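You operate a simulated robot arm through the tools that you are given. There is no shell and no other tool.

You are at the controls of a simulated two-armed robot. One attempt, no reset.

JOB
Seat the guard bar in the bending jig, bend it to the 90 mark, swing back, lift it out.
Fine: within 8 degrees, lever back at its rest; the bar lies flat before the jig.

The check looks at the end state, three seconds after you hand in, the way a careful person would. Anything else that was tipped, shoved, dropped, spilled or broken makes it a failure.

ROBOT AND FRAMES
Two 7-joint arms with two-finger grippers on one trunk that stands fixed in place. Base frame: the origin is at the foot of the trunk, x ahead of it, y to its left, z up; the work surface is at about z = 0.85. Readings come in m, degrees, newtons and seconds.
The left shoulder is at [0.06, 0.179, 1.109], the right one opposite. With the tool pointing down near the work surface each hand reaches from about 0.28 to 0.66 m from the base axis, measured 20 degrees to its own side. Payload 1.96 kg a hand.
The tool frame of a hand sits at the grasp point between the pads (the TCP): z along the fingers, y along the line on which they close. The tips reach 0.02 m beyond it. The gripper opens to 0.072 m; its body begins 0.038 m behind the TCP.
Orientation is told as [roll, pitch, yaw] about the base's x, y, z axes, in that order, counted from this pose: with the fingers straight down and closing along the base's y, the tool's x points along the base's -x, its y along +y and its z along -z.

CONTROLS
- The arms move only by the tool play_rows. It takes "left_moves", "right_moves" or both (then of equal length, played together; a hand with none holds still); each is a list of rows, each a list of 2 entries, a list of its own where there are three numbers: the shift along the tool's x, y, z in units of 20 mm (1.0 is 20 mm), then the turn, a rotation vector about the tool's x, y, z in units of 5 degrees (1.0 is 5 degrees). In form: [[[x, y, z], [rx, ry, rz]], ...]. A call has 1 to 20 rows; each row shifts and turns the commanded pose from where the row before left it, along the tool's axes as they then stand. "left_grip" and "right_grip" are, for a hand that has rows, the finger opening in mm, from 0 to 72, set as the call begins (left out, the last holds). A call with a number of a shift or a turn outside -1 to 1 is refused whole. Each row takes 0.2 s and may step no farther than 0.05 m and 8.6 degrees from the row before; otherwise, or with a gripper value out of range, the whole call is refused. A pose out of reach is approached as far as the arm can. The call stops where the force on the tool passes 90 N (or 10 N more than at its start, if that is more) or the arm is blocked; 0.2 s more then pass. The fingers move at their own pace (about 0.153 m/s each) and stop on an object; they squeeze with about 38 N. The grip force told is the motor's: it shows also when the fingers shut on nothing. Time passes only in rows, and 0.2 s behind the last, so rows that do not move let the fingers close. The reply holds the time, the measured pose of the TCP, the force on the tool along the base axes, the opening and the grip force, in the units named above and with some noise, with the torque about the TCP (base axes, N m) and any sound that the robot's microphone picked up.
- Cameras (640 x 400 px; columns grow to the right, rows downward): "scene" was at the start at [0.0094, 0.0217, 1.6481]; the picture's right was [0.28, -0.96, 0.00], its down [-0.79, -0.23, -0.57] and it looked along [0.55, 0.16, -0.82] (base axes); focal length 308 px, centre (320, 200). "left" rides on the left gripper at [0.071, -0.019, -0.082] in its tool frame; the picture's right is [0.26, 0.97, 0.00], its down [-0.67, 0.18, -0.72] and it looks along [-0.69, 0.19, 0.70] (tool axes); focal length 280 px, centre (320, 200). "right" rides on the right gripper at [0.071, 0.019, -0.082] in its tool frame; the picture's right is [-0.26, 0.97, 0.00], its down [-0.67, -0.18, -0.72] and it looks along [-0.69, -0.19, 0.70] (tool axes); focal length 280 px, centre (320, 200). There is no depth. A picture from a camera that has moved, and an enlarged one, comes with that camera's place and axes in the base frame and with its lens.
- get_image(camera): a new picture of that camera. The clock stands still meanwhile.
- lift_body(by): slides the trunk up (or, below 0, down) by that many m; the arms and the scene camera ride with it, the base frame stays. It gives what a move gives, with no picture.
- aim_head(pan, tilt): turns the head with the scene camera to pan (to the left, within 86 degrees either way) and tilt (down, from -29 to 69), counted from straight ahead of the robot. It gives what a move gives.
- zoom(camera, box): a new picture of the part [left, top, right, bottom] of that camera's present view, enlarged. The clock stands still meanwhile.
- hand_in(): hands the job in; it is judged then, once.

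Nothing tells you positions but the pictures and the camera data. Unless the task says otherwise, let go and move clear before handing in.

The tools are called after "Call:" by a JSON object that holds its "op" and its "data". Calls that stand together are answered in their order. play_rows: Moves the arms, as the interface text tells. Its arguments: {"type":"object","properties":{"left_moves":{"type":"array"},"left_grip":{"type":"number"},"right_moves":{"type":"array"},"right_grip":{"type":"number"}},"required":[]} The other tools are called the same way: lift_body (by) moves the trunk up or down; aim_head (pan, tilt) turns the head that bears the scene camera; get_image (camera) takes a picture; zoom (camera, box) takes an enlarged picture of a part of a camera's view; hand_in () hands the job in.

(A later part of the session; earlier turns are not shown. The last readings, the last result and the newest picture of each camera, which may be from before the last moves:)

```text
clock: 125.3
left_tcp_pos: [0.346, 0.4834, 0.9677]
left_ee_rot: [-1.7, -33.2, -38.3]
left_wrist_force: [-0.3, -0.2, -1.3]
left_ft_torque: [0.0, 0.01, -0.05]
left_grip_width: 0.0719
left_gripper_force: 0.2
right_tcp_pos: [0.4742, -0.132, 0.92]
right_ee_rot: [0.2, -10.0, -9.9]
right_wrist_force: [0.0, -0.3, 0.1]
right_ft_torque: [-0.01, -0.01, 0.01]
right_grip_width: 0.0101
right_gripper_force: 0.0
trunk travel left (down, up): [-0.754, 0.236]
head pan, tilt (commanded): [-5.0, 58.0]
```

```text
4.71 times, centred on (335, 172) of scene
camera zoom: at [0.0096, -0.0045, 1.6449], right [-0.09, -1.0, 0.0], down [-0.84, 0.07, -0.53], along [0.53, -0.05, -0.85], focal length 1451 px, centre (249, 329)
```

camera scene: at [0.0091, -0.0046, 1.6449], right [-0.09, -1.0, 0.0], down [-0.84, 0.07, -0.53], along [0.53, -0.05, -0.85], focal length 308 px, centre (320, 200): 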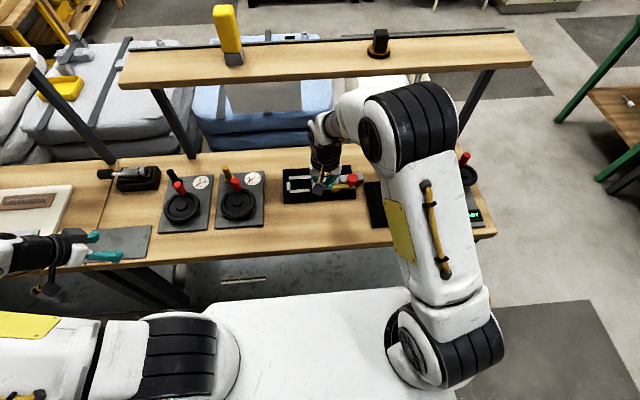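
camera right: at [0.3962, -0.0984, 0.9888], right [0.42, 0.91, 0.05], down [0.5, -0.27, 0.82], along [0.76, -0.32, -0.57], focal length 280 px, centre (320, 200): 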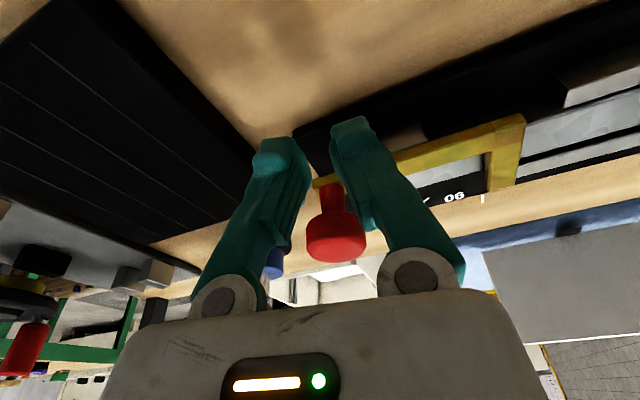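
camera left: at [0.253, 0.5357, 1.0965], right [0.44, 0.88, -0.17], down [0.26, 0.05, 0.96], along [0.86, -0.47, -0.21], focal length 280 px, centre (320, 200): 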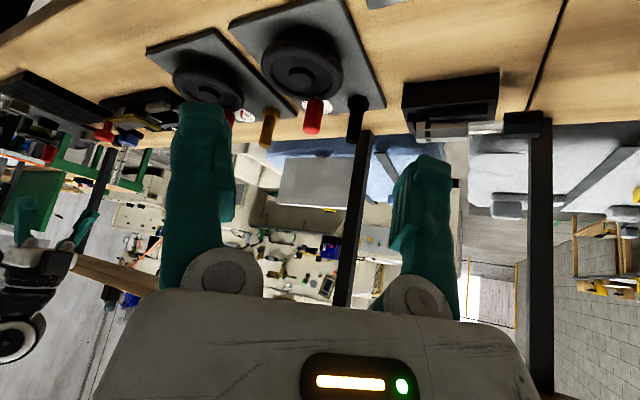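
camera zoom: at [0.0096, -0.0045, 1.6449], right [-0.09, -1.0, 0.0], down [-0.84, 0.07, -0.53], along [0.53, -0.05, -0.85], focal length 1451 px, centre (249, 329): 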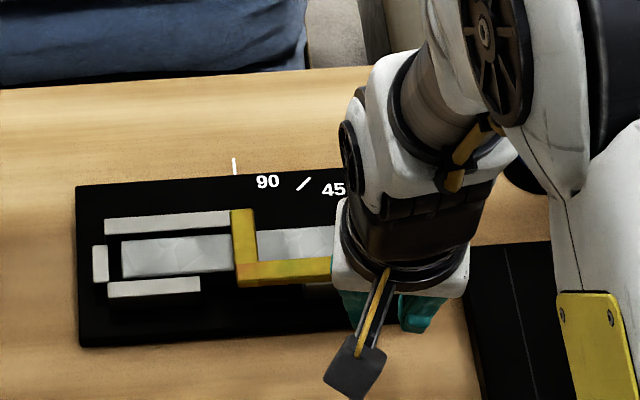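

The knob lies straight ahead between the fingers. I'll make first contact, then follow the arc in small increments while watching the force.

Call:
{"op": "play_rows", "data": {"right_moves": [[[-0.45, -0.05, 0.08], [0, 0, 0]], [[-0.41, -0.04, 0.07], [0, 0, 0]], [[0, 0, 0], [0, 0, 0]]]}}

Call:
{"op": "get_image", "data": {"camera": "right"}}

```text
clock: 126.1
left_tcp_pos: [0.3467, 0.4831, 0.967]
left_ee_rot: [-1.7, -33.2, -38.3]
left_wrist_force: [0.1, 0.3, 0.2]
left_ft_torque: [0.01, -0.03, -0.02]
left_grip_width: 0.072
left_gripper_force: 0.1
right_tcp_pos: [0.4915, -0.1368, 0.9215]
right_ee_rot: [0.1, -10.0, -9.9]
right_wrist_force: [0.6, -1.1, 0.0]
right_ft_torque: [0.03, -0.01, 0.0]
right_grip_width: 0.0102
right_gripper_force: 0.0
trunk travel left (down, up): [-0.754, 0.236]
head pan, tilt (commanded): [-5.0, 58.0]
```

```text
taken
camera right: at [0.4129, -0.1037, 0.9899], right [0.42, 0.91, 0.05], down [0.5, -0.27, 0.82], along [0.76, -0.32, -0.57], focal length 280 px, centre (320, 200)
```

right: 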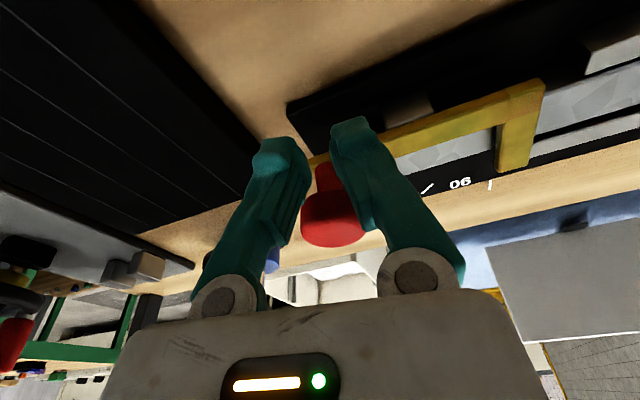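

Call:
{"op": "play_rows", "data": {"right_moves": [[[-0.42, -0.18, 0.08], [0, 0, 0]], [[-0.42, -0.1, 0.08], [0, -0.16, -0.6]], [[0, 0, 0], [0, 0, 0]]]}}

Call:
{"op": "get_image", "data": {"camera": "right"}}

Call:
{"op": "zoom", "data": {"camera": "scene", "box": [270, 130, 400, 215]}}

```text
clock: 126.9
left_tcp_pos: [0.3456, 0.483, 0.9672]
left_ee_rot: [-1.7, -33.2, -38.3]
left_wrist_force: [-0.4, 0.4, 0.0]
left_ft_torque: [0.0, -0.01, -0.02]
left_grip_width: 0.072
left_gripper_force: 0.1
right_tcp_pos: [0.5062, -0.1456, 0.9203]
right_ee_rot: [-0.5, -10.8, -6.9]
right_wrist_force: [-5.9, 2.0, -7.0]
right_ft_torque: [-0.06, 0.07, 0.05]
right_grip_width: 0.0112
right_gripper_force: 0.8
trunk travel left (down, up): [-0.754, 0.236]
head pan, tilt (commanded): [-5.0, 58.0]
```

```text
taken
camera right: at [0.4259, -0.1154, 0.9868], right [0.37, 0.93, 0.04], down [0.5, -0.24, 0.83], along [0.78, -0.29, -0.56], focal length 280 px, centre (320, 200)
```

right: 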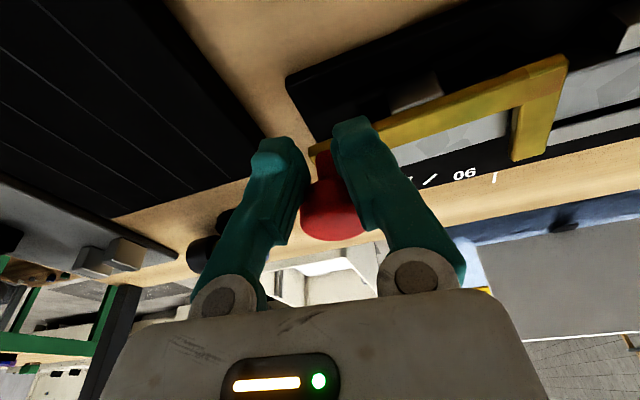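

```text
4.71 times, centred on (335, 172) of scene
camera zoom: at [0.0089, -0.0044, 1.6448], right [-0.09, -1.0, 0.0], down [-0.84, 0.07, -0.53], along [0.53, -0.05, -0.85], focal length 1451 px, centre (249, 329)
```

zoom: 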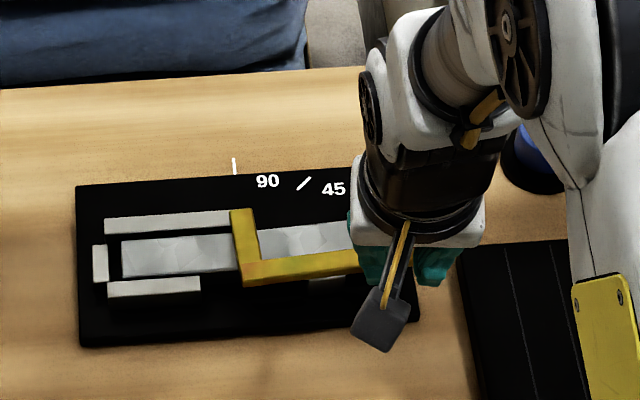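

Contact made and the lever has started to move with only about 6 N. Continuing along the arc to about 20°.

Call:
{"op": "play_rows", "data": {"right_moves": [[[-0.59, 0, 0.1], [0, -0.17, -0.6]], [[-0.44, -0.12, 0.08], [0, -0.17, -0.61]], [[-0.44, -0.12, 0.08], [0, -0.17, -0.61]], [[0, 0, 0], [0, 0, 0]]]}}

Call:
{"op": "zoom", "data": {"camera": "scene", "box": [270, 130, 400, 215]}}

Call:
{"op": "get_image", "data": {"camera": "right"}}

```text
clock: 127.9
left_tcp_pos: [0.3458, 0.4838, 0.9671]
left_ee_rot: [-1.7, -33.1, -38.3]
left_wrist_force: [0.6, -1.4, -0.5]
left_ft_torque: [0.03, 0.02, -0.01]
left_grip_width: 0.0721
left_gripper_force: 0.0
right_tcp_pos: [0.5378, -0.1538, 0.9214]
right_ee_rot: [-2.4, -13.1, 2.5]
right_wrist_force: [-5.0, -2.0, -11.4]
right_ft_torque: [0.1, 0.17, -0.04]
right_grip_width: 0.0127
right_gripper_force: 1.8
trunk travel left (down, up): [-0.754, 0.236]
head pan, tilt (commanded): [-5.0, 58.0]
```

```text
4.71 times, centred on (335, 172) of scene
camera zoom: at [0.0098, -0.0056, 1.6449], right [-0.09, -1.0, 0.0], down [-0.84, 0.07, -0.53], along [0.53, -0.05, -0.85], focal length 1451 px, centre (249, 329)
```

zoom: 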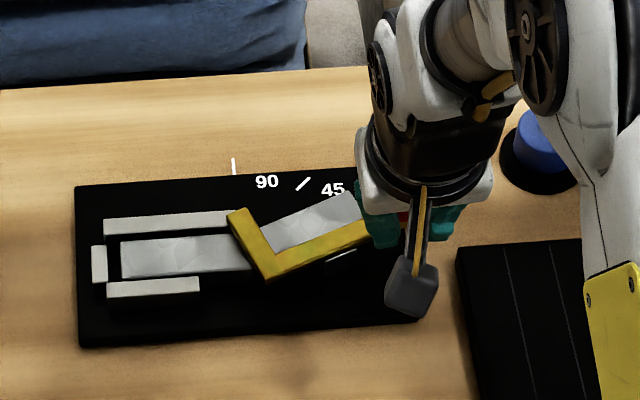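

```text
taken
camera right: at [0.4494, -0.1349, 0.9828], right [0.22, 0.97, 0.02], down [0.5, -0.13, 0.86], along [0.84, -0.18, -0.52], focal length 280 px, centre (320, 200)
```

right: 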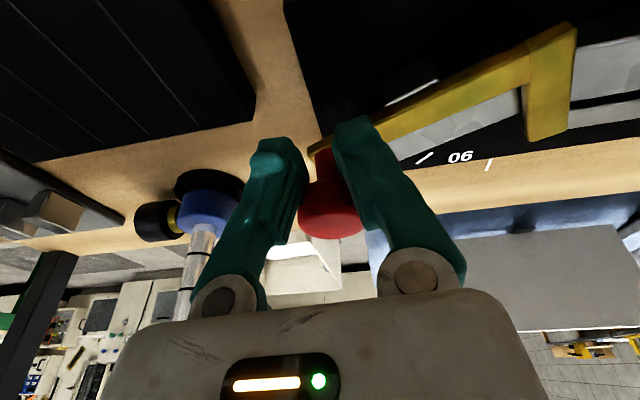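

The lever and the bar's right half are swinging together at about 20°, with low force. Continuing toward 40°.

Call:
{"op": "play_rows", "data": {"right_moves": [[[-0.4, -0.04, 0.09], [0, -0.17, -0.6]], [[-0.4, -0.04, 0.09], [0, -0.17, -0.6]], [[-0.44, -0.06, 0.11], [0, -0.17, -0.61]], [[-0.44, -0.06, 0.11], [0, -0.17, -0.61]], [[0, 0, 0], [0, 0, 0]]]}}

Call:
{"op": "zoom", "data": {"camera": "scene", "box": [270, 130, 400, 215]}}

Call:
{"op": "get_image", "data": {"camera": "right"}}

```text
clock: 129.1
left_tcp_pos: [0.3458, 0.4833, 0.9679]
left_ee_rot: [-1.7, -33.1, -38.3]
left_wrist_force: [0.4, 1.2, 0.2]
left_ft_torque: [0.02, 0.02, 0.06]
left_grip_width: 0.072
left_gripper_force: 0.0
right_tcp_pos: [0.5716, -0.1534, 0.9229]
right_ee_rot: [-5.5, -15.8, 15.2]
right_wrist_force: [-2.7, -2.9, 1.7]
right_ft_torque: [-0.02, 0.05, -0.1]
right_grip_width: 0.0115
right_gripper_force: 1.1
trunk travel left (down, up): [-0.754, 0.236]
head pan, tilt (commanded): [-5.0, 58.0]
```

```text
4.71 times, centred on (335, 172) of scene
camera zoom: at [0.0083, -0.0051, 1.6449], right [-0.09, -1.0, 0.0], down [-0.84, 0.07, -0.53], along [0.53, -0.05, -0.85], focal length 1451 px, centre (249, 329)
```

zoom: 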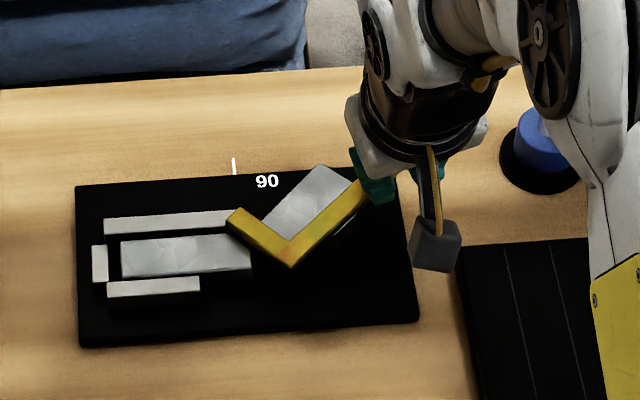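

```text
taken
camera right: at [0.4789, -0.1503, 0.98], right [0.02, 1.0, -0.02], down [0.46, 0.01, 0.89], along [0.89, -0.02, -0.46], focal length 280 px, centre (320, 200)
```

right: 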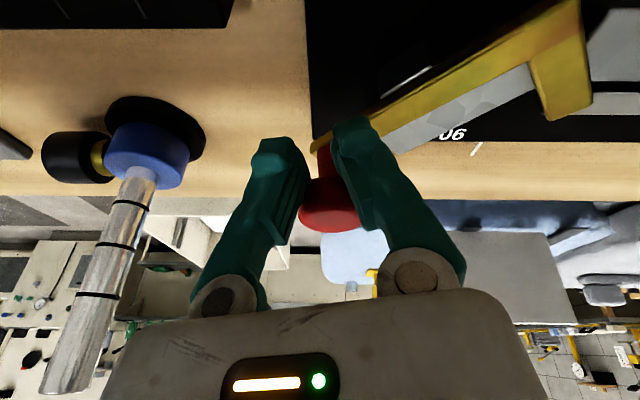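

About 40° now, still light force. Continuing to about 60°.

Call:
{"op": "play_rows", "data": {"right_moves": [[[-0.43, -0.03, 0.13], [0, -0.17, -0.61]], [[-0.43, -0.03, 0.13], [0, -0.17, -0.61]], [[-0.42, 0, 0.14], [0, -0.17, -0.61]], [[-0.42, 0, 0.14], [0, -0.17, -0.61]], [[0, 0, 0], [0, 0, 0]]]}}

Call:
{"op": "zoom", "data": {"camera": "scene", "box": [270, 130, 400, 215]}}

Call:
{"op": "get_image", "data": {"camera": "right"}}

```text
clock: 130.3
left_tcp_pos: [0.346, 0.4821, 0.9675]
left_ee_rot: [-1.7, -33.3, -38.4]
left_wrist_force: [0.1, 0.4, -0.1]
left_ft_torque: [0.0, 0.02, 0.02]
left_grip_width: 0.072
left_gripper_force: 0.1
right_tcp_pos: [0.6042, -0.141, 0.9212]
right_ee_rot: [-9.3, -17.4, 28.3]
right_wrist_force: [-2.0, -5.8, -5.9]
right_ft_torque: [-0.04, 0.06, -0.08]
right_grip_width: 0.0134
right_gripper_force: 2.5
trunk travel left (down, up): [-0.754, 0.236]
head pan, tilt (commanded): [-5.0, 58.0]
```

```text
4.71 times, centred on (335, 172) of scene
camera zoom: at [0.0096, -0.006, 1.6448], right [-0.09, -1.0, 0.0], down [-0.84, 0.07, -0.53], along [0.53, -0.05, -0.85], focal length 1451 px, centre (249, 329)
```

zoom: 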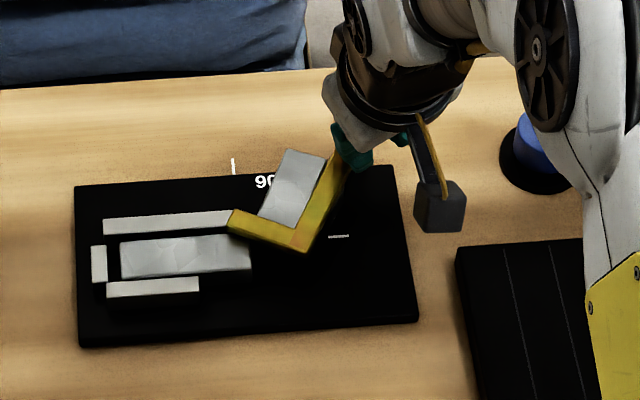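

```text
taken
camera right: at [0.5101, -0.157, 0.9733], right [-0.19, 0.98, -0.07], down [0.4, 0.14, 0.9], along [0.9, 0.14, -0.42], focal length 280 px, centre (320, 200)
```

right: 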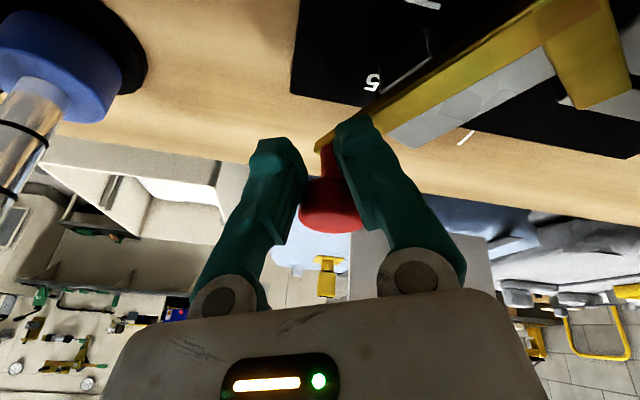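

About 60°. The wrist is staying well clear of the shelf. Continuing to about 80°.

Call:
{"op": "play_rows", "data": {"right_moves": [[[-0.42, 0.03, 0.15], [0, -0.17, -0.61]], [[-0.42, 0.03, 0.15], [0, -0.17, -0.61]], [[-0.41, 0.06, 0.16], [0, -0.17, -0.61]], [[-0.41, 0.06, 0.16], [0, -0.17, -0.61]], [[0, 0, 0], [0, 0, 0]]]}}

Call:
{"op": "zoom", "data": {"camera": "scene", "box": [270, 130, 400, 215]}}

Call:
{"op": "get_image", "data": {"camera": "scene"}}

```text
clock: 131.5
left_tcp_pos: [0.346, 0.4835, 0.9681]
left_ee_rot: [-1.7, -33.3, -38.4]
left_wrist_force: [0.0, -0.8, 0.0]
left_ft_torque: [-0.02, -0.02, -0.01]
left_grip_width: 0.0721
left_gripper_force: 0.0
right_tcp_pos: [0.6335, -0.1216, 0.9197]
right_ee_rot: [-13.4, -18.4, 41.5]
right_wrist_force: [-4.9, -1.5, -3.5]
right_ft_torque: [-0.06, 0.04, 0.09]
right_grip_width: 0.0115
right_gripper_force: 0.9
trunk travel left (down, up): [-0.754, 0.236]
head pan, tilt (commanded): [-5.0, 58.0]
```

```text
4.71 times, centred on (335, 172) of scene
camera zoom: at [0.0087, -0.0049, 1.6449], right [-0.09, -1.0, 0.0], down [-0.84, 0.07, -0.53], along [0.53, -0.05, -0.85], focal length 1451 px, centre (249, 329)
```

zoom: 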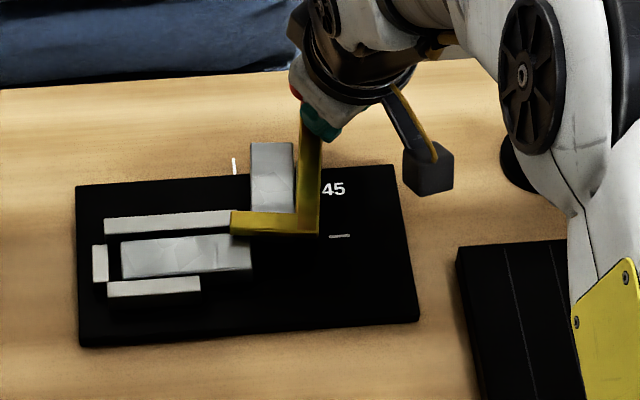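

```text
taken
camera scene: at [0.0087, -0.0049, 1.6449], right [-0.09, -1.0, 0.0], down [-0.84, 0.07, -0.53], along [0.53, -0.05, -0.85], focal length 308 px, centre (320, 200)
```

scene: 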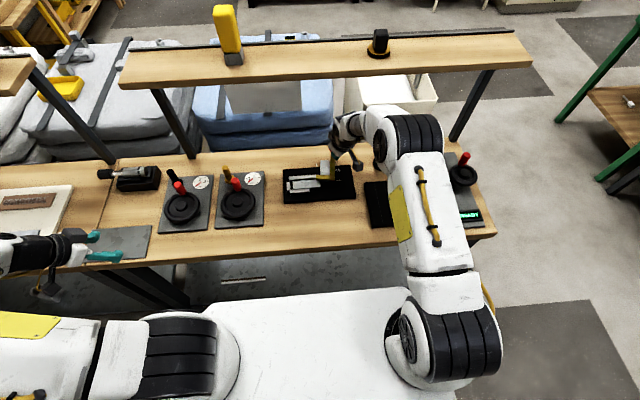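

The lever and bar are close to 90°. I'll zoom in to measure the bar's angle against the plate edges and the 90 tick.

Call:
{"op": "zoom", "data": {"camera": "scene", "box": [290, 155, 350, 200]}}

Call:
{"op": "zoom", "data": {"camera": "right", "box": [320, 0, 640, 200]}}

```text
8.89 times, centred on (320, 178) of scene
camera zoom: at [0.0087, -0.0049, 1.6449], right [-0.09, -1.0, 0.0], down [-0.84, 0.07, -0.53], along [0.53, -0.05, -0.85], focal length 2741 px, centre (320, 400)
```

zoom: 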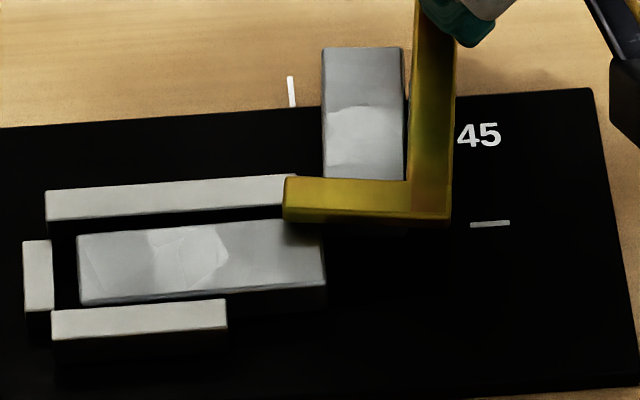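

```text
2.00 times, centred on (480, 100) of right
camera zoom: at [0.5421, -0.1533, 0.9676], right [-0.38, 0.91, -0.13], down [0.31, 0.26, 0.91], along [0.87, 0.31, -0.39], focal length 561 px, centre (0, 400)
```

zoom: 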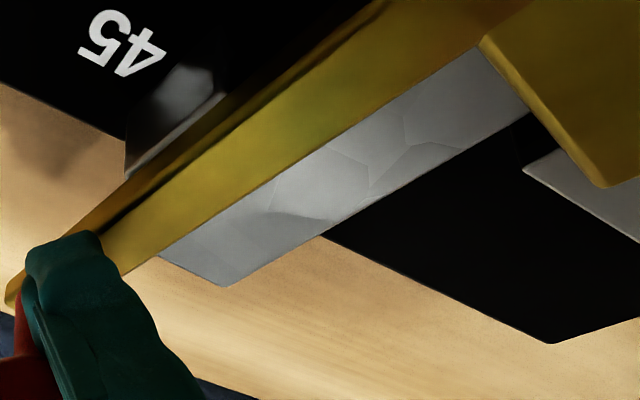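

The bar's right half measures about 86° and the lever about 83°. One small step further should bring the bar to about 90°.

Call:
{"op": "play_rows", "data": {"right_moves": [[[-0.36, 0.07, 0.16], [0, 0, -0.4]], [[0, 0, 0], [0, 0, 0]]]}}

Call:
{"op": "zoom", "data": {"camera": "scene", "box": [290, 155, 350, 200]}}

```text
clock: 132.1
left_tcp_pos: [0.3457, 0.4833, 0.9675]
left_ee_rot: [-1.7, -33.3, -38.5]
left_wrist_force: [-0.1, -0.7, -0.1]
left_ft_torque: [0.0, 0.0, 0.03]
left_grip_width: 0.0721
left_gripper_force: 0.1
right_tcp_pos: [0.64, -0.1161, 0.9189]
right_ee_rot: [-14.1, -18.0, 43.7]
right_wrist_force: [-7.1, -0.2, -3.3]
right_ft_torque: [0.0, 0.06, 0.07]
right_grip_width: 0.0136
right_gripper_force: 2.0
trunk travel left (down, up): [-0.754, 0.236]
head pan, tilt (commanded): [-5.0, 58.0]
```

```text
8.89 times, centred on (320, 178) of scene
camera zoom: at [0.008, -0.0045, 1.6449], right [-0.09, -1.0, 0.0], down [-0.84, 0.07, -0.53], along [0.53, -0.05, -0.85], focal length 2741 px, centre (320, 400)
```

zoom: 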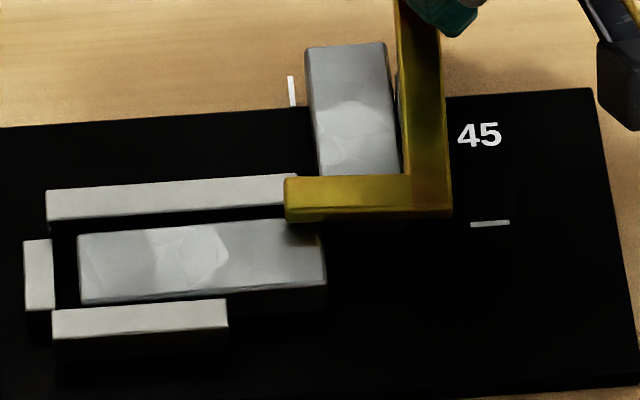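

The bar now measures about 89.5°, with its fixed half still square in the channel. I'll open the fingers, move around the knob, and grip it to swing the lever back, then see whether the bar springs back.

Call:
{"op": "play_rows", "data": {"right_moves": [[[0, 0, 0], [0, 0, 0]], [[0, 0, 0], [0, 0, 0]]], "right_grip": 46}}

Call:
{"op": "play_rows", "data": {"right_moves": [[[-0.5, 0, 0.21], [0, -0.4, 0]], [[-0.5, 0, 0.23], [0, -0.4, 0]], [[0, 0, 0], [0, 0, 0]]]}}

Call:
{"op": "get_image", "data": {"camera": "right"}}

Call:
{"op": "zoom", "data": {"camera": "scene", "box": [280, 120, 380, 200]}}

```text
clock: 132.7
left_tcp_pos: [0.3462, 0.4829, 0.967]
left_ee_rot: [-1.6, -33.1, -38.5]
left_wrist_force: [-0.4, 0.0, -0.5]
left_ft_torque: [-0.01, 0.01, -0.01]
left_grip_width: 0.072
left_gripper_force: 0.1
right_tcp_pos: [0.6416, -0.1167, 0.9184]
right_ee_rot: [-14.1, -17.9, 43.6]
right_wrist_force: [-0.2, 0.0, -0.5]
right_ft_torque: [0.01, 0.01, -0.04]
right_grip_width: 0.0461
right_gripper_force: 0.1
trunk travel left (down, up): [-0.754, 0.236]
head pan, tilt (commanded): [-5.0, 58.0]
```

```text
clock: 133.5
left_tcp_pos: [0.3453, 0.4838, 0.9686]
left_ee_rot: [-1.7, -33.2, -38.4]
left_wrist_force: [-1.4, 0.0, 1.1]
left_ft_torque: [-0.02, -0.03, 0.02]
left_grip_width: 0.0721
left_gripper_force: 0.2
right_tcp_pos: [0.6588, -0.1015, 0.9157]
right_ee_rot: [-14.4, -21.7, 44.6]
right_wrist_force: [-0.5, -0.2, -0.1]
right_ft_torque: [-0.01, -0.03, 0.0]
right_grip_width: 0.0461
right_gripper_force: 0.0
trunk travel left (down, up): [-0.754, 0.236]
head pan, tilt (commanded): [-5.0, 58.0]
```

```text
taken
camera right: at [0.5656, -0.1398, 0.9582], right [-0.42, 0.9, -0.13], down [0.25, 0.25, 0.94], along [0.87, 0.36, -0.33], focal length 280 px, centre (320, 200)
```

right: 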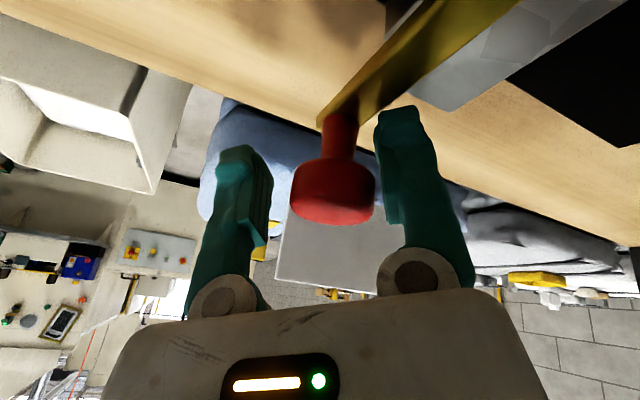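

```text
5.00 times, centred on (330, 160) of scene
camera zoom: at [0.0091, -0.0045, 1.6449], right [-0.09, -1.0, 0.0], down [-0.84, 0.07, -0.53], along [0.53, -0.05, -0.85], focal length 1542 px, centre (270, 400)
```

zoom: 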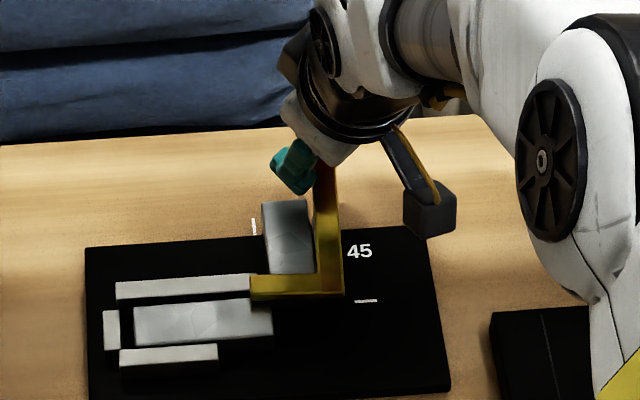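

Call:
{"op": "play_rows", "data": {"right_moves": [[[-0.28, 0.3, 0.12], [0, 0, 0]], [[0, 0, 0], [0, 0, 0]]]}}

Call:
{"op": "play_rows", "data": {"right_moves": [[[0, 0, 0], [0, 0, 0]], [[0, 0, 0], [0, 0, 0]], [[0, 0, 0], [0, 0, 0]]], "right_grip": 15}}

Call:
{"op": "get_image", "data": {"camera": "right"}}

Call:
{"op": "zoom", "data": {"camera": "scene", "box": [290, 155, 350, 200]}}

```text
clock: 134.1
left_tcp_pos: [0.3463, 0.4822, 0.968]
left_ee_rot: [-1.8, -33.3, -38.4]
left_wrist_force: [0.2, -1.3, -0.9]
left_ft_torque: [-0.01, 0.02, 0.01]
left_grip_width: 0.0722
left_gripper_force: 0.0
right_tcp_pos: [0.6593, -0.0928, 0.9143]
right_ee_rot: [-14.4, -21.7, 44.7]
right_wrist_force: [0.5, 0.7, -1.8]
right_ft_torque: [-0.03, -0.01, 0.03]
right_grip_width: 0.0459
right_gripper_force: 0.1
trunk travel left (down, up): [-0.754, 0.236]
head pan, tilt (commanded): [-5.0, 58.0]
```

```text
clock: 134.9
left_tcp_pos: [0.3467, 0.4828, 0.9668]
left_ee_rot: [-1.8, -33.2, -38.5]
left_wrist_force: [0.0, -0.1, 0.8]
left_ft_torque: [-0.01, -0.01, 0.02]
left_grip_width: 0.0723
left_gripper_force: 0.0
right_tcp_pos: [0.6608, -0.0946, 0.9136]
right_ee_rot: [-14.4, -21.7, 44.6]
right_wrist_force: [5.4, -3.9, 3.2]
right_ft_torque: [0.07, 0.36, 0.08]
right_grip_width: 0.0244
right_gripper_force: 40.0
trunk travel left (down, up): [-0.754, 0.236]
head pan, tilt (commanded): [-5.0, 58.0]
```

```text
taken
camera right: at [0.5674, -0.1325, 0.9564], right [-0.42, 0.9, -0.13], down [0.25, 0.25, 0.94], along [0.87, 0.36, -0.33], focal length 280 px, centre (320, 200)
```

right: 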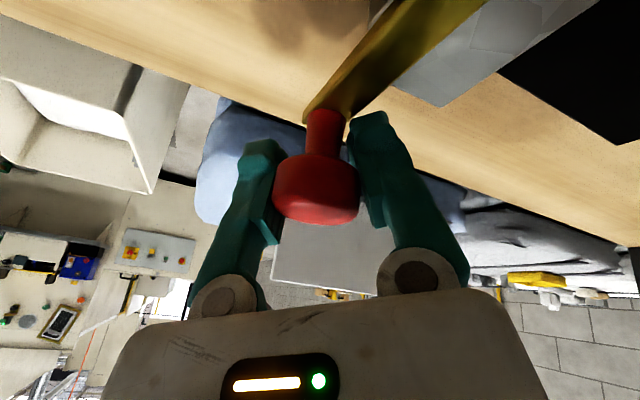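

```text
8.89 times, centred on (320, 178) of scene
camera zoom: at [0.0101, -0.0054, 1.6449], right [-0.09, -1.0, 0.0], down [-0.85, 0.07, -0.53], along [0.53, -0.05, -0.85], focal length 2741 px, centre (320, 400)
```

zoom: 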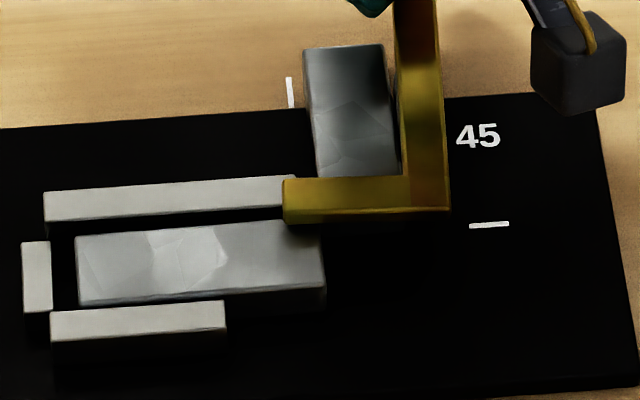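

The knob is gripped and the bar holds at about 89.5°. Now I'll swing the lever back along the reverse arc, a third at a time.

Call:
{"op": "play_rows", "data": {"right_moves": [[[0.39, -0.15, -0.18], [0, 0.18, 0.5]], [[0.39, -0.15, -0.18], [0, 0.18, 0.5]], [[0.405, -0.11, -0.175], [0, 0.18, 0.5]], [[0.405, -0.11, -0.175], [0, 0.18, 0.5]], [[0.415, -0.07, -0.16], [0, 0.18, 0.5]], [[0.415, -0.07, -0.16], [0, 0.18, 0.5]]]}}

Call:
{"op": "zoom", "data": {"camera": "scene", "box": [270, 130, 400, 215]}}

```text
clock: 136.3
left_tcp_pos: [0.3491, 0.4831, 0.9653]
left_ee_rot: [-1.8, -33.0, -38.3]
left_wrist_force: [-0.3, 0.1, 0.2]
left_ft_torque: [0.01, -0.01, -0.03]
left_grip_width: 0.072
left_gripper_force: 0.0
right_tcp_pos: [0.6238, -0.1346, 0.9153]
right_ee_rot: [-8.1, -19.0, 27.7]
right_wrist_force: [4.6, 0.4, -30.6]
right_ft_torque: [-0.01, -0.51, -0.36]
right_grip_width: 0.0255
right_gripper_force: 39.8
trunk travel left (down, up): [-0.754, 0.236]
head pan, tilt (commanded): [-5.0, 58.0]
```

```text
4.71 times, centred on (335, 172) of scene
camera zoom: at [0.0153, -0.0054, 1.6445], right [-0.09, -1.0, 0.0], down [-0.85, 0.07, -0.53], along [0.52, -0.05, -0.85], focal length 1451 px, centre (249, 329)
```

zoom: 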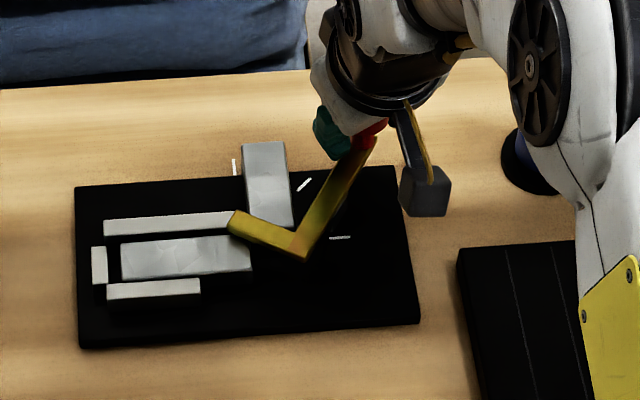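

The bar stays bent while the lever returns. I'm lifting on the knob a bit (30 N), so I'll lower the hand's path slightly and continue.

Call:
{"op": "play_rows", "data": {"right_moves": [[[0.425, -0.035, 0.0], [0, 0.18, 0.5]], [[0.425, -0.035, -0.05], [0, 0.18, 0.5]], [[0.43, 0.01, -0.08], [0, 0.18, 0.5]], [[0.43, 0.01, -0.12], [0, 0.18, 0.5]]]}}

Call:
{"op": "zoom", "data": {"camera": "scene", "box": [270, 130, 400, 215]}}

```text
clock: 137.3
left_tcp_pos: [0.3458, 0.4823, 0.9678]
left_ee_rot: [-1.5, -33.2, -38.5]
left_wrist_force: [0.4, -0.3, 0.4]
left_ft_torque: [0.03, 0.02, 0.02]
left_grip_width: 0.0719
left_gripper_force: 0.1
right_tcp_pos: [0.5944, -0.1489, 0.9145]
right_ee_rot: [-5.1, -17.4, 16.6]
right_wrist_force: [9.0, -12.0, 13.4]
right_ft_torque: [-0.12, -0.45, -0.58]
right_grip_width: 0.0258
right_gripper_force: 40.0
trunk travel left (down, up): [-0.754, 0.236]
head pan, tilt (commanded): [-5.0, 58.0]
```

```text
4.71 times, centred on (335, 172) of scene
camera zoom: at [0.0089, -0.0067, 1.6453], right [-0.09, -1.0, 0.0], down [-0.84, 0.08, -0.53], along [0.53, -0.05, -0.85], focal length 1451 px, centre (249, 329)
```

zoom: 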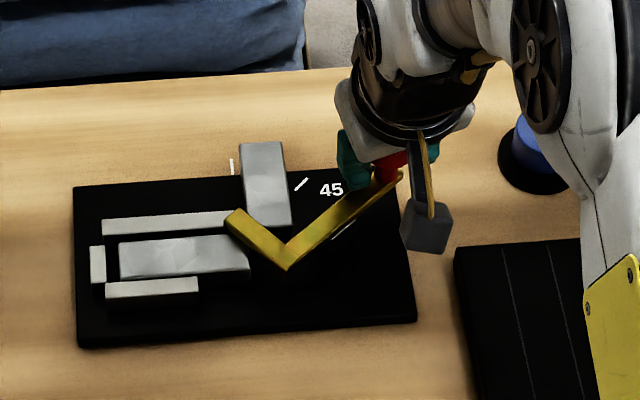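

Call:
{"op": "play_rows", "data": {"right_moves": [[[0.43, 0.03, -0.17], [0, 0.18, 0.5]], [[0.43, 0.03, -0.14], [0, 0.18, 0.5]], [[0.43, 0.07, -0.11], [0, 0.18, 0.5]], [[0.43, 0.07, -0.11], [0, 0.18, 0.5]]]}}

Call:
{"op": "zoom", "data": {"camera": "scene", "box": [270, 130, 400, 215]}}

```text
clock: 138.3
left_tcp_pos: [0.3457, 0.4818, 0.9685]
left_ee_rot: [-1.5, -33.2, -38.4]
left_wrist_force: [0.0, -0.1, 0.4]
left_ft_torque: [-0.04, 0.02, -0.04]
left_grip_width: 0.0722
left_gripper_force: 0.0
right_tcp_pos: [0.5541, -0.1532, 0.9137]
right_ee_rot: [-2.2, -14.0, 6.1]
right_wrist_force: [1.1, -18.4, 16.3]
right_ft_torque: [-0.12, -0.6, -0.44]
right_grip_width: 0.0258
right_gripper_force: 40.0
trunk travel left (down, up): [-0.754, 0.236]
head pan, tilt (commanded): [-5.0, 58.0]
```

```text
4.71 times, centred on (335, 172) of scene
camera zoom: at [0.0069, -0.0075, 1.6449], right [-0.09, -1.0, 0.0], down [-0.84, 0.08, -0.53], along [0.53, -0.04, -0.85], focal length 1451 px, centre (249, 329)
```

zoom: 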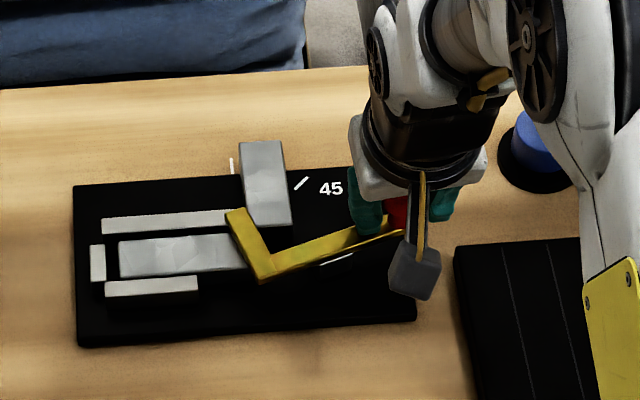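

Call:
{"op": "play_rows", "data": {"right_moves": [[[0.427, 0.02, -0.12], [0, 0.18, 0.4]], [[0.427, 0.08, -0.1], [0, 0.18, 0.3]], [[0.415, 0.12, -0.08], [0, 0.1, 0.2]]]}}

Call:
{"op": "zoom", "data": {"camera": "scene", "box": [270, 130, 400, 215]}}

```text
clock: 139.1
left_tcp_pos: [0.3463, 0.4834, 0.9671]
left_ee_rot: [-1.7, -33.2, -38.5]
left_wrist_force: [-0.4, -0.3, 0.6]
left_ft_torque: [0.0, -0.03, -0.02]
left_grip_width: 0.0719
left_gripper_force: 0.1
right_tcp_pos: [0.5283, -0.1471, 0.912]
right_ee_rot: [-1.0, -11.9, 1.6]
right_wrist_force: [2.9, -9.0, 8.1]
right_ft_torque: [0.12, -0.38, -0.59]
right_grip_width: 0.0253
right_gripper_force: 39.7
trunk travel left (down, up): [-0.754, 0.236]
head pan, tilt (commanded): [-5.0, 58.0]
```

```text
4.71 times, centred on (335, 172) of scene
camera zoom: at [0.0086, -0.0056, 1.6449], right [-0.09, -1.0, 0.0], down [-0.84, 0.07, -0.53], along [0.53, -0.05, -0.85], focal length 1451 px, centre (249, 329)
```

zoom: 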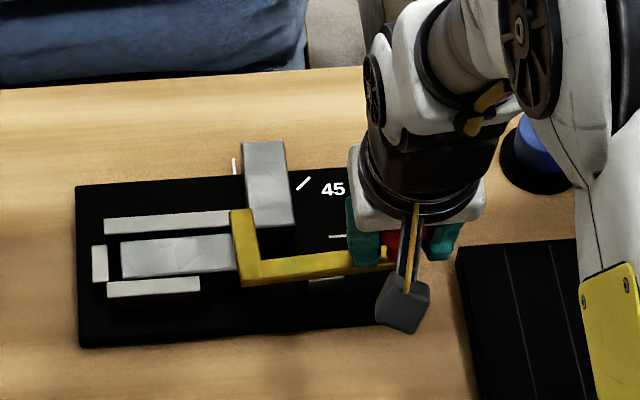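

Nearly home. A little more until it meets its rest stop.

Call:
{"op": "play_rows", "data": {"right_moves": [[[0.25, 0.1, -0.05], [0, 0, 0]], [[0.15, 0.05, 0], [0, 0, 0]], [[0, 0, 0], [0, 0, 0]]]}}

Call:
{"op": "zoom", "data": {"camera": "scene", "box": [290, 150, 370, 206]}}

```text
clock: 139.9
left_tcp_pos: [0.3458, 0.4835, 0.9664]
left_ee_rot: [-1.7, -33.1, -38.3]
left_wrist_force: [0.0, -0.9, 0.1]
left_ft_torque: [0.0, 0.0, 0.02]
left_grip_width: 0.0719
left_gripper_force: 0.0
right_tcp_pos: [0.5223, -0.1455, 0.9124]
right_ee_rot: [-1.2, -12.2, 1.8]
right_wrist_force: [11.5, -1.0, 18.9]
right_ft_torque: [0.07, 0.24, 0.25]
right_grip_width: 0.0253
right_gripper_force: 39.7
trunk travel left (down, up): [-0.754, 0.236]
head pan, tilt (commanded): [-5.0, 58.0]
```

```text
7.14 times, centred on (330, 178) of scene
camera zoom: at [0.0091, -0.0038, 1.645], right [-0.09, -1.0, 0.0], down [-0.84, 0.07, -0.53], along [0.53, -0.05, -0.85], focal length 2203 px, centre (249, 357)
```

zoom: 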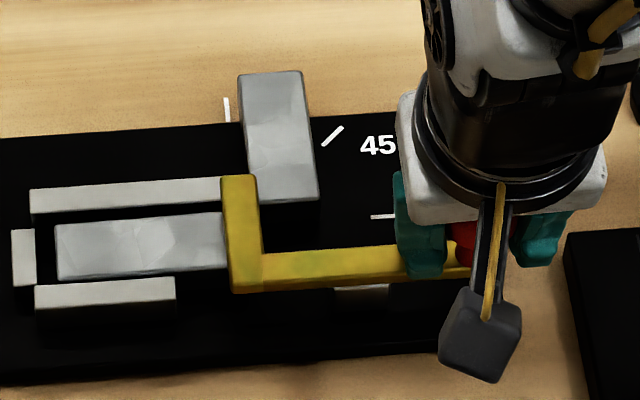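

The lever is back against its rest, matching its original slope and resisting any further pull, and the bar's bend measures about 89°. Releasing the knob and backing away.

Call:
{"op": "play_rows", "data": {"right_moves": [[[-0.05, 0, 0.0], [0, 0, 0]], [[0, 0, 0], [0, 0, 0]], [[0, 0, 0], [0, 0, 0]], [[0.5, 0, -0.1], [0, 0, 0]], [[0.6, 0, -0.1], [0, 0, 0]], [[0.6, 0, -0.3], [0, 0, 0]], [[0.6, 0, -0.8], [0, 0, 0]], [[0.3, 0, -0.9], [0, 0, 0]]], "right_grip": 50}}

Call:
{"op": "zoom", "data": {"camera": "scene", "box": [280, 145, 370, 210]}}

Call:
{"op": "get_image", "data": {"camera": "right"}}

```text
clock: 141.7
left_tcp_pos: [0.3463, 0.4837, 0.9672]
left_ee_rot: [-1.6, -33.1, -38.4]
left_wrist_force: [0.6, 0.2, 0.3]
left_ft_torque: [-0.03, 0.0, 0.01]
left_grip_width: 0.072
left_gripper_force: 0.2
right_tcp_pos: [0.4594, -0.1468, 0.9436]
right_ee_rot: [-1.1, -11.9, 1.6]
right_wrist_force: [-0.1, -0.6, -0.3]
right_ft_torque: [0.0, 0.03, 0.0]
right_grip_width: 0.0502
right_gripper_force: 0.0
trunk travel left (down, up): [-0.754, 0.236]
head pan, tilt (commanded): [-5.0, 58.0]
```

```text
6.15 times, centred on (325, 178) of scene
camera zoom: at [0.0085, -0.0045, 1.6448], right [-0.09, -1.0, 0.0], down [-0.84, 0.07, -0.53], along [0.53, -0.05, -0.85], focal length 1898 px, centre (289, 338)
```

zoom: 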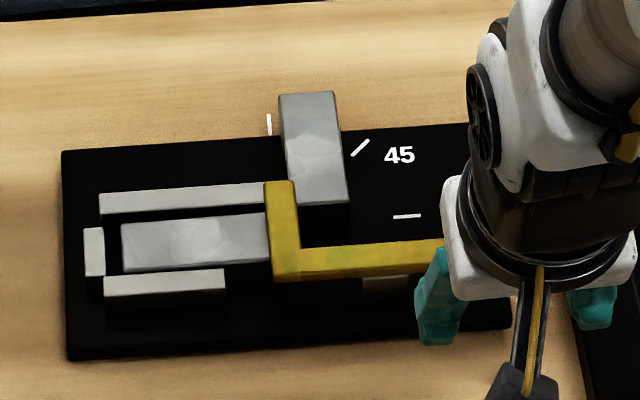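

```text
taken
camera right: at [0.3739, -0.1281, 1.0088], right [0.23, 0.97, 0.04], down [0.52, -0.15, 0.84], along [0.82, -0.18, -0.54], focal length 280 px, centre (320, 200)
```

right: 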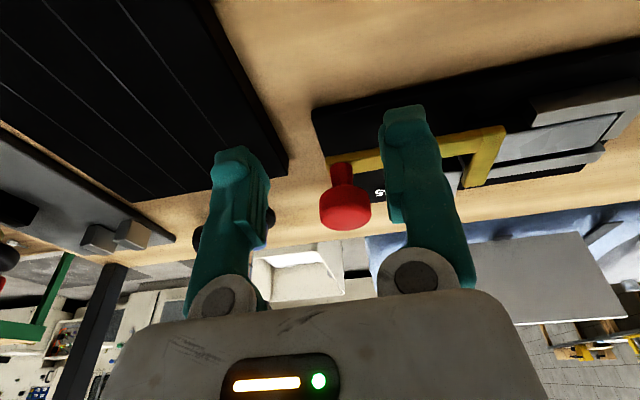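

The lever is at rest and free. To get the bar out, it must slide right about 9 cm, beneath the short arm, before lifting. I'll grip the bent-up half, which points away from me, with the hand at yaw 0 and a slight forward tilt so the wrist stays off the shelf. First, moving above it.

Call:
{"op": "play_rows", "data": {"right_moves": [[[0, 0, -0.9], [-0.2, 0.5, 0.32]], [[0, 0, -0.9], [0, 0.5, 0]], [[0, 0.8, -0.4], [0, 0, 0]], [[-0.6, 0.8, 0], [0, 0, 0]], [[-0.9, 0.8, 0], [0, 0, 0]], [[-0.9, 0.8, 0], [0, 0, 0]], [[-0.9, 0.7, 0], [0, 0, 0]], [[-0.9, 0, 0], [0, 0, 0]], [[-0.9, 0, 0], [0, 0, 0]], [[-0.9, 0, 0.2], [0, 0, 0]]], "right_grip": 62}}

Call:
{"op": "get_image", "data": {"camera": "right"}}

Call:
{"op": "get_image", "data": {"camera": "scene"}}

```text
clock: 143.9
left_tcp_pos: [0.347, 0.483, 0.967]
left_ee_rot: [-1.7, -33.2, -38.5]
left_wrist_force: [-0.3, 0.3, -0.5]
left_ft_torque: [-0.01, 0.01, 0.01]
left_grip_width: 0.072
left_gripper_force: 0.0
right_tcp_pos: [0.5716, -0.0672, 0.9975]
right_ee_rot: [0.2, -6.8, -0.1]
right_wrist_force: [1.3, 0.0, -0.2]
right_ft_torque: [-0.03, 0.01, -0.01]
right_grip_width: 0.062
right_gripper_force: 0.1
trunk travel left (down, up): [-0.754, 0.236]
head pan, tilt (commanded): [-5.0, 58.0]
```

```text
taken
camera right: at [0.4921, -0.0482, 1.0699], right [0.26, 0.96, 0.03], down [0.58, -0.19, 0.79], along [0.77, -0.19, -0.61], focal length 280 px, centre (320, 200)
```

right: 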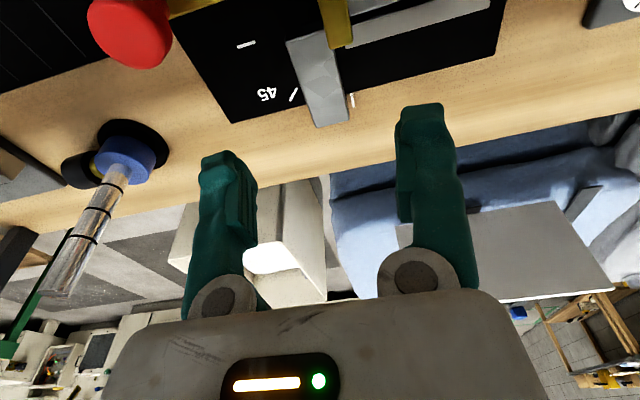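

```text
taken
camera scene: at [0.0103, -0.0044, 1.6449], right [-0.09, -1.0, 0.0], down [-0.85, 0.07, -0.53], along [0.53, -0.05, -0.85], focal length 308 px, centre (320, 200)
```

scene: 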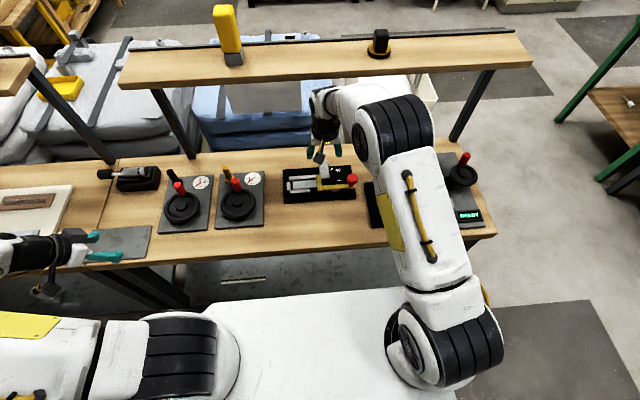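

Call:
{"op": "play_rows", "data": {"right_moves": [[[0.11, 0, 0.95], [0, 0, 0]], [[0.11, 0, 0.95], [0, 0, 0]], [[0.11, 0, 0.95], [0, 0, 0]], [[-0.78, 0, 0.09], [0, 0, 0]], [[-0.78, 0, 0.09], [0, 0, 0]]]}}

Call:
{"op": "get_image", "data": {"camera": "right"}}

Call:
{"op": "zoom", "data": {"camera": "scene", "box": [280, 120, 370, 200]}}

```text
clock: 145.1
left_tcp_pos: [0.3465, 0.4833, 0.9666]
left_ee_rot: [-1.8, -33.2, -38.4]
left_wrist_force: [-1.0, 0.7, -0.1]
left_ft_torque: [0.0, 0.01, 0.02]
left_grip_width: 0.0721
left_gripper_force: 0.0
right_tcp_pos: [0.6056, -0.0671, 0.9406]
right_ee_rot: [0.3, -6.9, 0.0]
right_wrist_force: [-0.2, 0.0, -0.7]
right_ft_torque: [0.0, 0.01, 0.01]
right_grip_width: 0.062
right_gripper_force: 0.0
trunk travel left (down, up): [-0.754, 0.236]
head pan, tilt (commanded): [-5.0, 58.0]
```

```text
taken
camera right: at [0.5264, -0.0478, 1.0136], right [0.26, 0.96, 0.03], down [0.58, -0.19, 0.79], along [0.77, -0.19, -0.61], focal length 280 px, centre (320, 200)
```

right: 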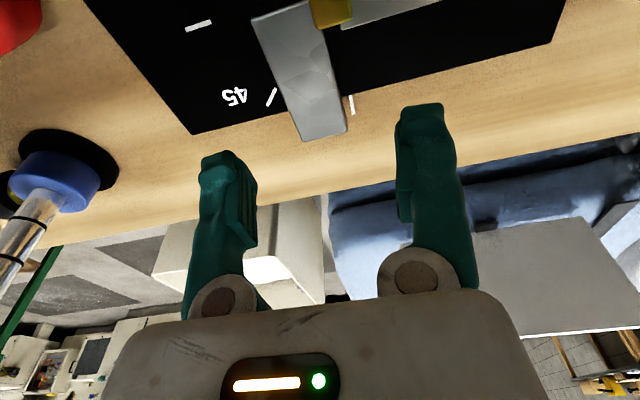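

```text
5.00 times, centred on (325, 160) of scene
camera zoom: at [0.0099, -0.0045, 1.6449], right [-0.09, -1.0, 0.0], down [-0.85, 0.07, -0.53], along [0.53, -0.05, -0.85], focal length 1542 px, centre (295, 400)
```

zoom: 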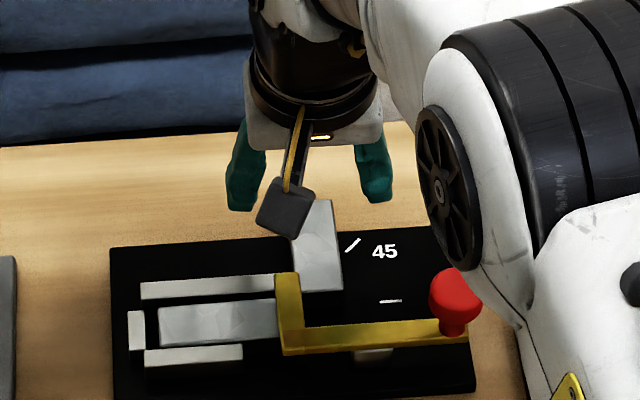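

Call:
{"op": "play_rows", "data": {"right_moves": [[[0.12, 0, 0.85], [0, 0, 0]], [[0.12, 0, 0.85], [0, 0, 0]], [[0.12, 0, 0.8], [0, 0, 0]]]}}

Call:
{"op": "get_image", "data": {"camera": "right"}}

Call:
{"op": "zoom", "data": {"camera": "scene", "box": [280, 120, 370, 200]}}

```text
clock: 145.9
left_tcp_pos: [0.3471, 0.4836, 0.968]
left_ee_rot: [-1.7, -33.2, -38.3]
left_wrist_force: [-0.4, 0.7, -0.1]
left_ft_torque: [-0.01, -0.02, 0.0]
left_grip_width: 0.072
left_gripper_force: 0.0
right_tcp_pos: [0.605, -0.0682, 0.8901]
right_ee_rot: [0.2, -6.8, 0.0]
right_wrist_force: [-0.1, 1.1, 0.4]
right_ft_torque: [0.03, 0.01, -0.03]
right_grip_width: 0.0618
right_gripper_force: 0.0
trunk travel left (down, up): [-0.754, 0.236]
head pan, tilt (commanded): [-5.0, 58.0]
```

```text
taken
camera right: at [0.5255, -0.0488, 0.9631], right [0.26, 0.96, 0.03], down [0.58, -0.19, 0.79], along [0.77, -0.19, -0.61], focal length 280 px, centre (320, 200)
```

right: 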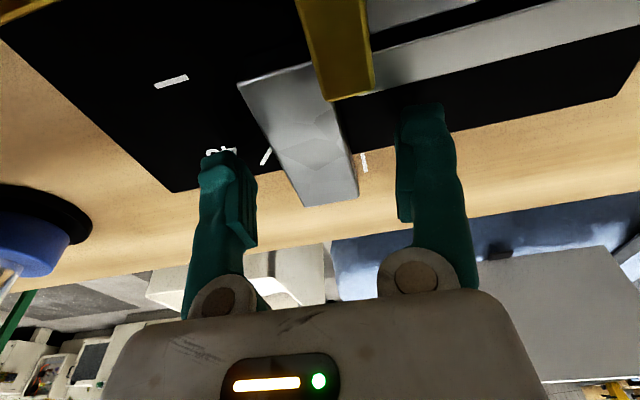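

```text
5.00 times, centred on (325, 160) of scene
camera zoom: at [0.0095, -0.0044, 1.6449], right [-0.09, -1.0, 0.0], down [-0.84, 0.07, -0.53], along [0.53, -0.05, -0.85], focal length 1542 px, centre (295, 400)
```

zoom: 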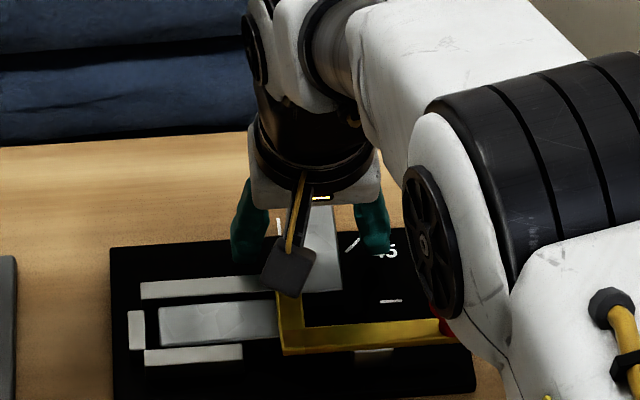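

The fingers straddle the bent half. Closing.

Call:
{"op": "play_rows", "data": {"right_moves": [[[0.01, 0, 0.08], [0, 0, 0]], [[0, 0, 0], [0, 0, 0]], [[0, 0, 0], [0, 0, 0]], [[0, 0, 0], [0, 0, 0]]], "right_grip": 5}}

Call:
{"op": "get_image", "data": {"camera": "right"}}

Call:
{"op": "zoom", "data": {"camera": "scene", "box": [280, 145, 370, 210]}}

```text
clock: 146.9
left_tcp_pos: [0.3468, 0.4815, 0.9675]
left_ee_rot: [-1.6, -33.2, -38.5]
left_wrist_force: [0.2, 0.2, 0.3]
left_ft_torque: [-0.01, -0.01, 0.0]
left_grip_width: 0.0723
left_gripper_force: 0.0
right_tcp_pos: [0.6042, -0.069, 0.8898]
right_ee_rot: [0.2, -6.9, 0.1]
right_wrist_force: [3.0, -13.5, 8.2]
right_ft_torque: [-0.27, 0.16, 0.11]
right_grip_width: 0.0288
right_gripper_force: 38.0
trunk travel left (down, up): [-0.754, 0.236]
head pan, tilt (commanded): [-5.0, 58.0]
```

```text
taken
camera right: at [0.5253, -0.051, 0.962], right [0.26, 0.96, 0.04], down [0.58, -0.19, 0.79], along [0.77, -0.19, -0.61], focal length 280 px, centre (320, 200)
```

right: 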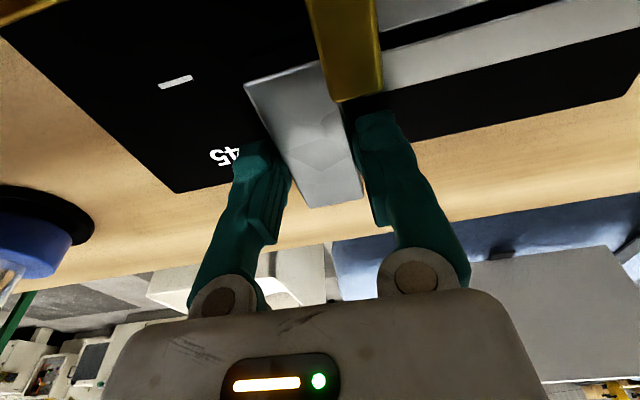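

```text
6.15 times, centred on (325, 178) of scene
camera zoom: at [0.0089, -0.0073, 1.6449], right [-0.09, -1.0, 0.0], down [-0.84, 0.08, -0.53], along [0.53, -0.04, -0.85], focal length 1898 px, centre (289, 338)
```

zoom: 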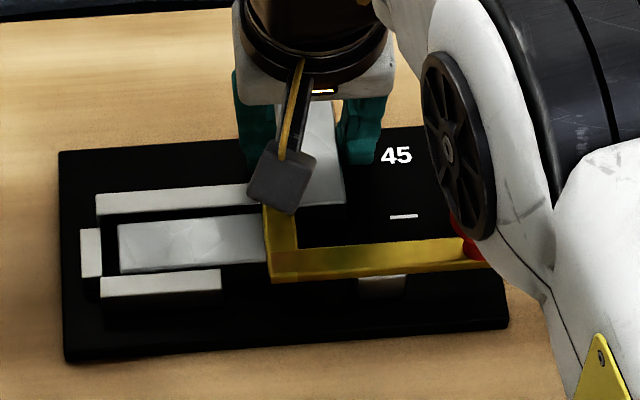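

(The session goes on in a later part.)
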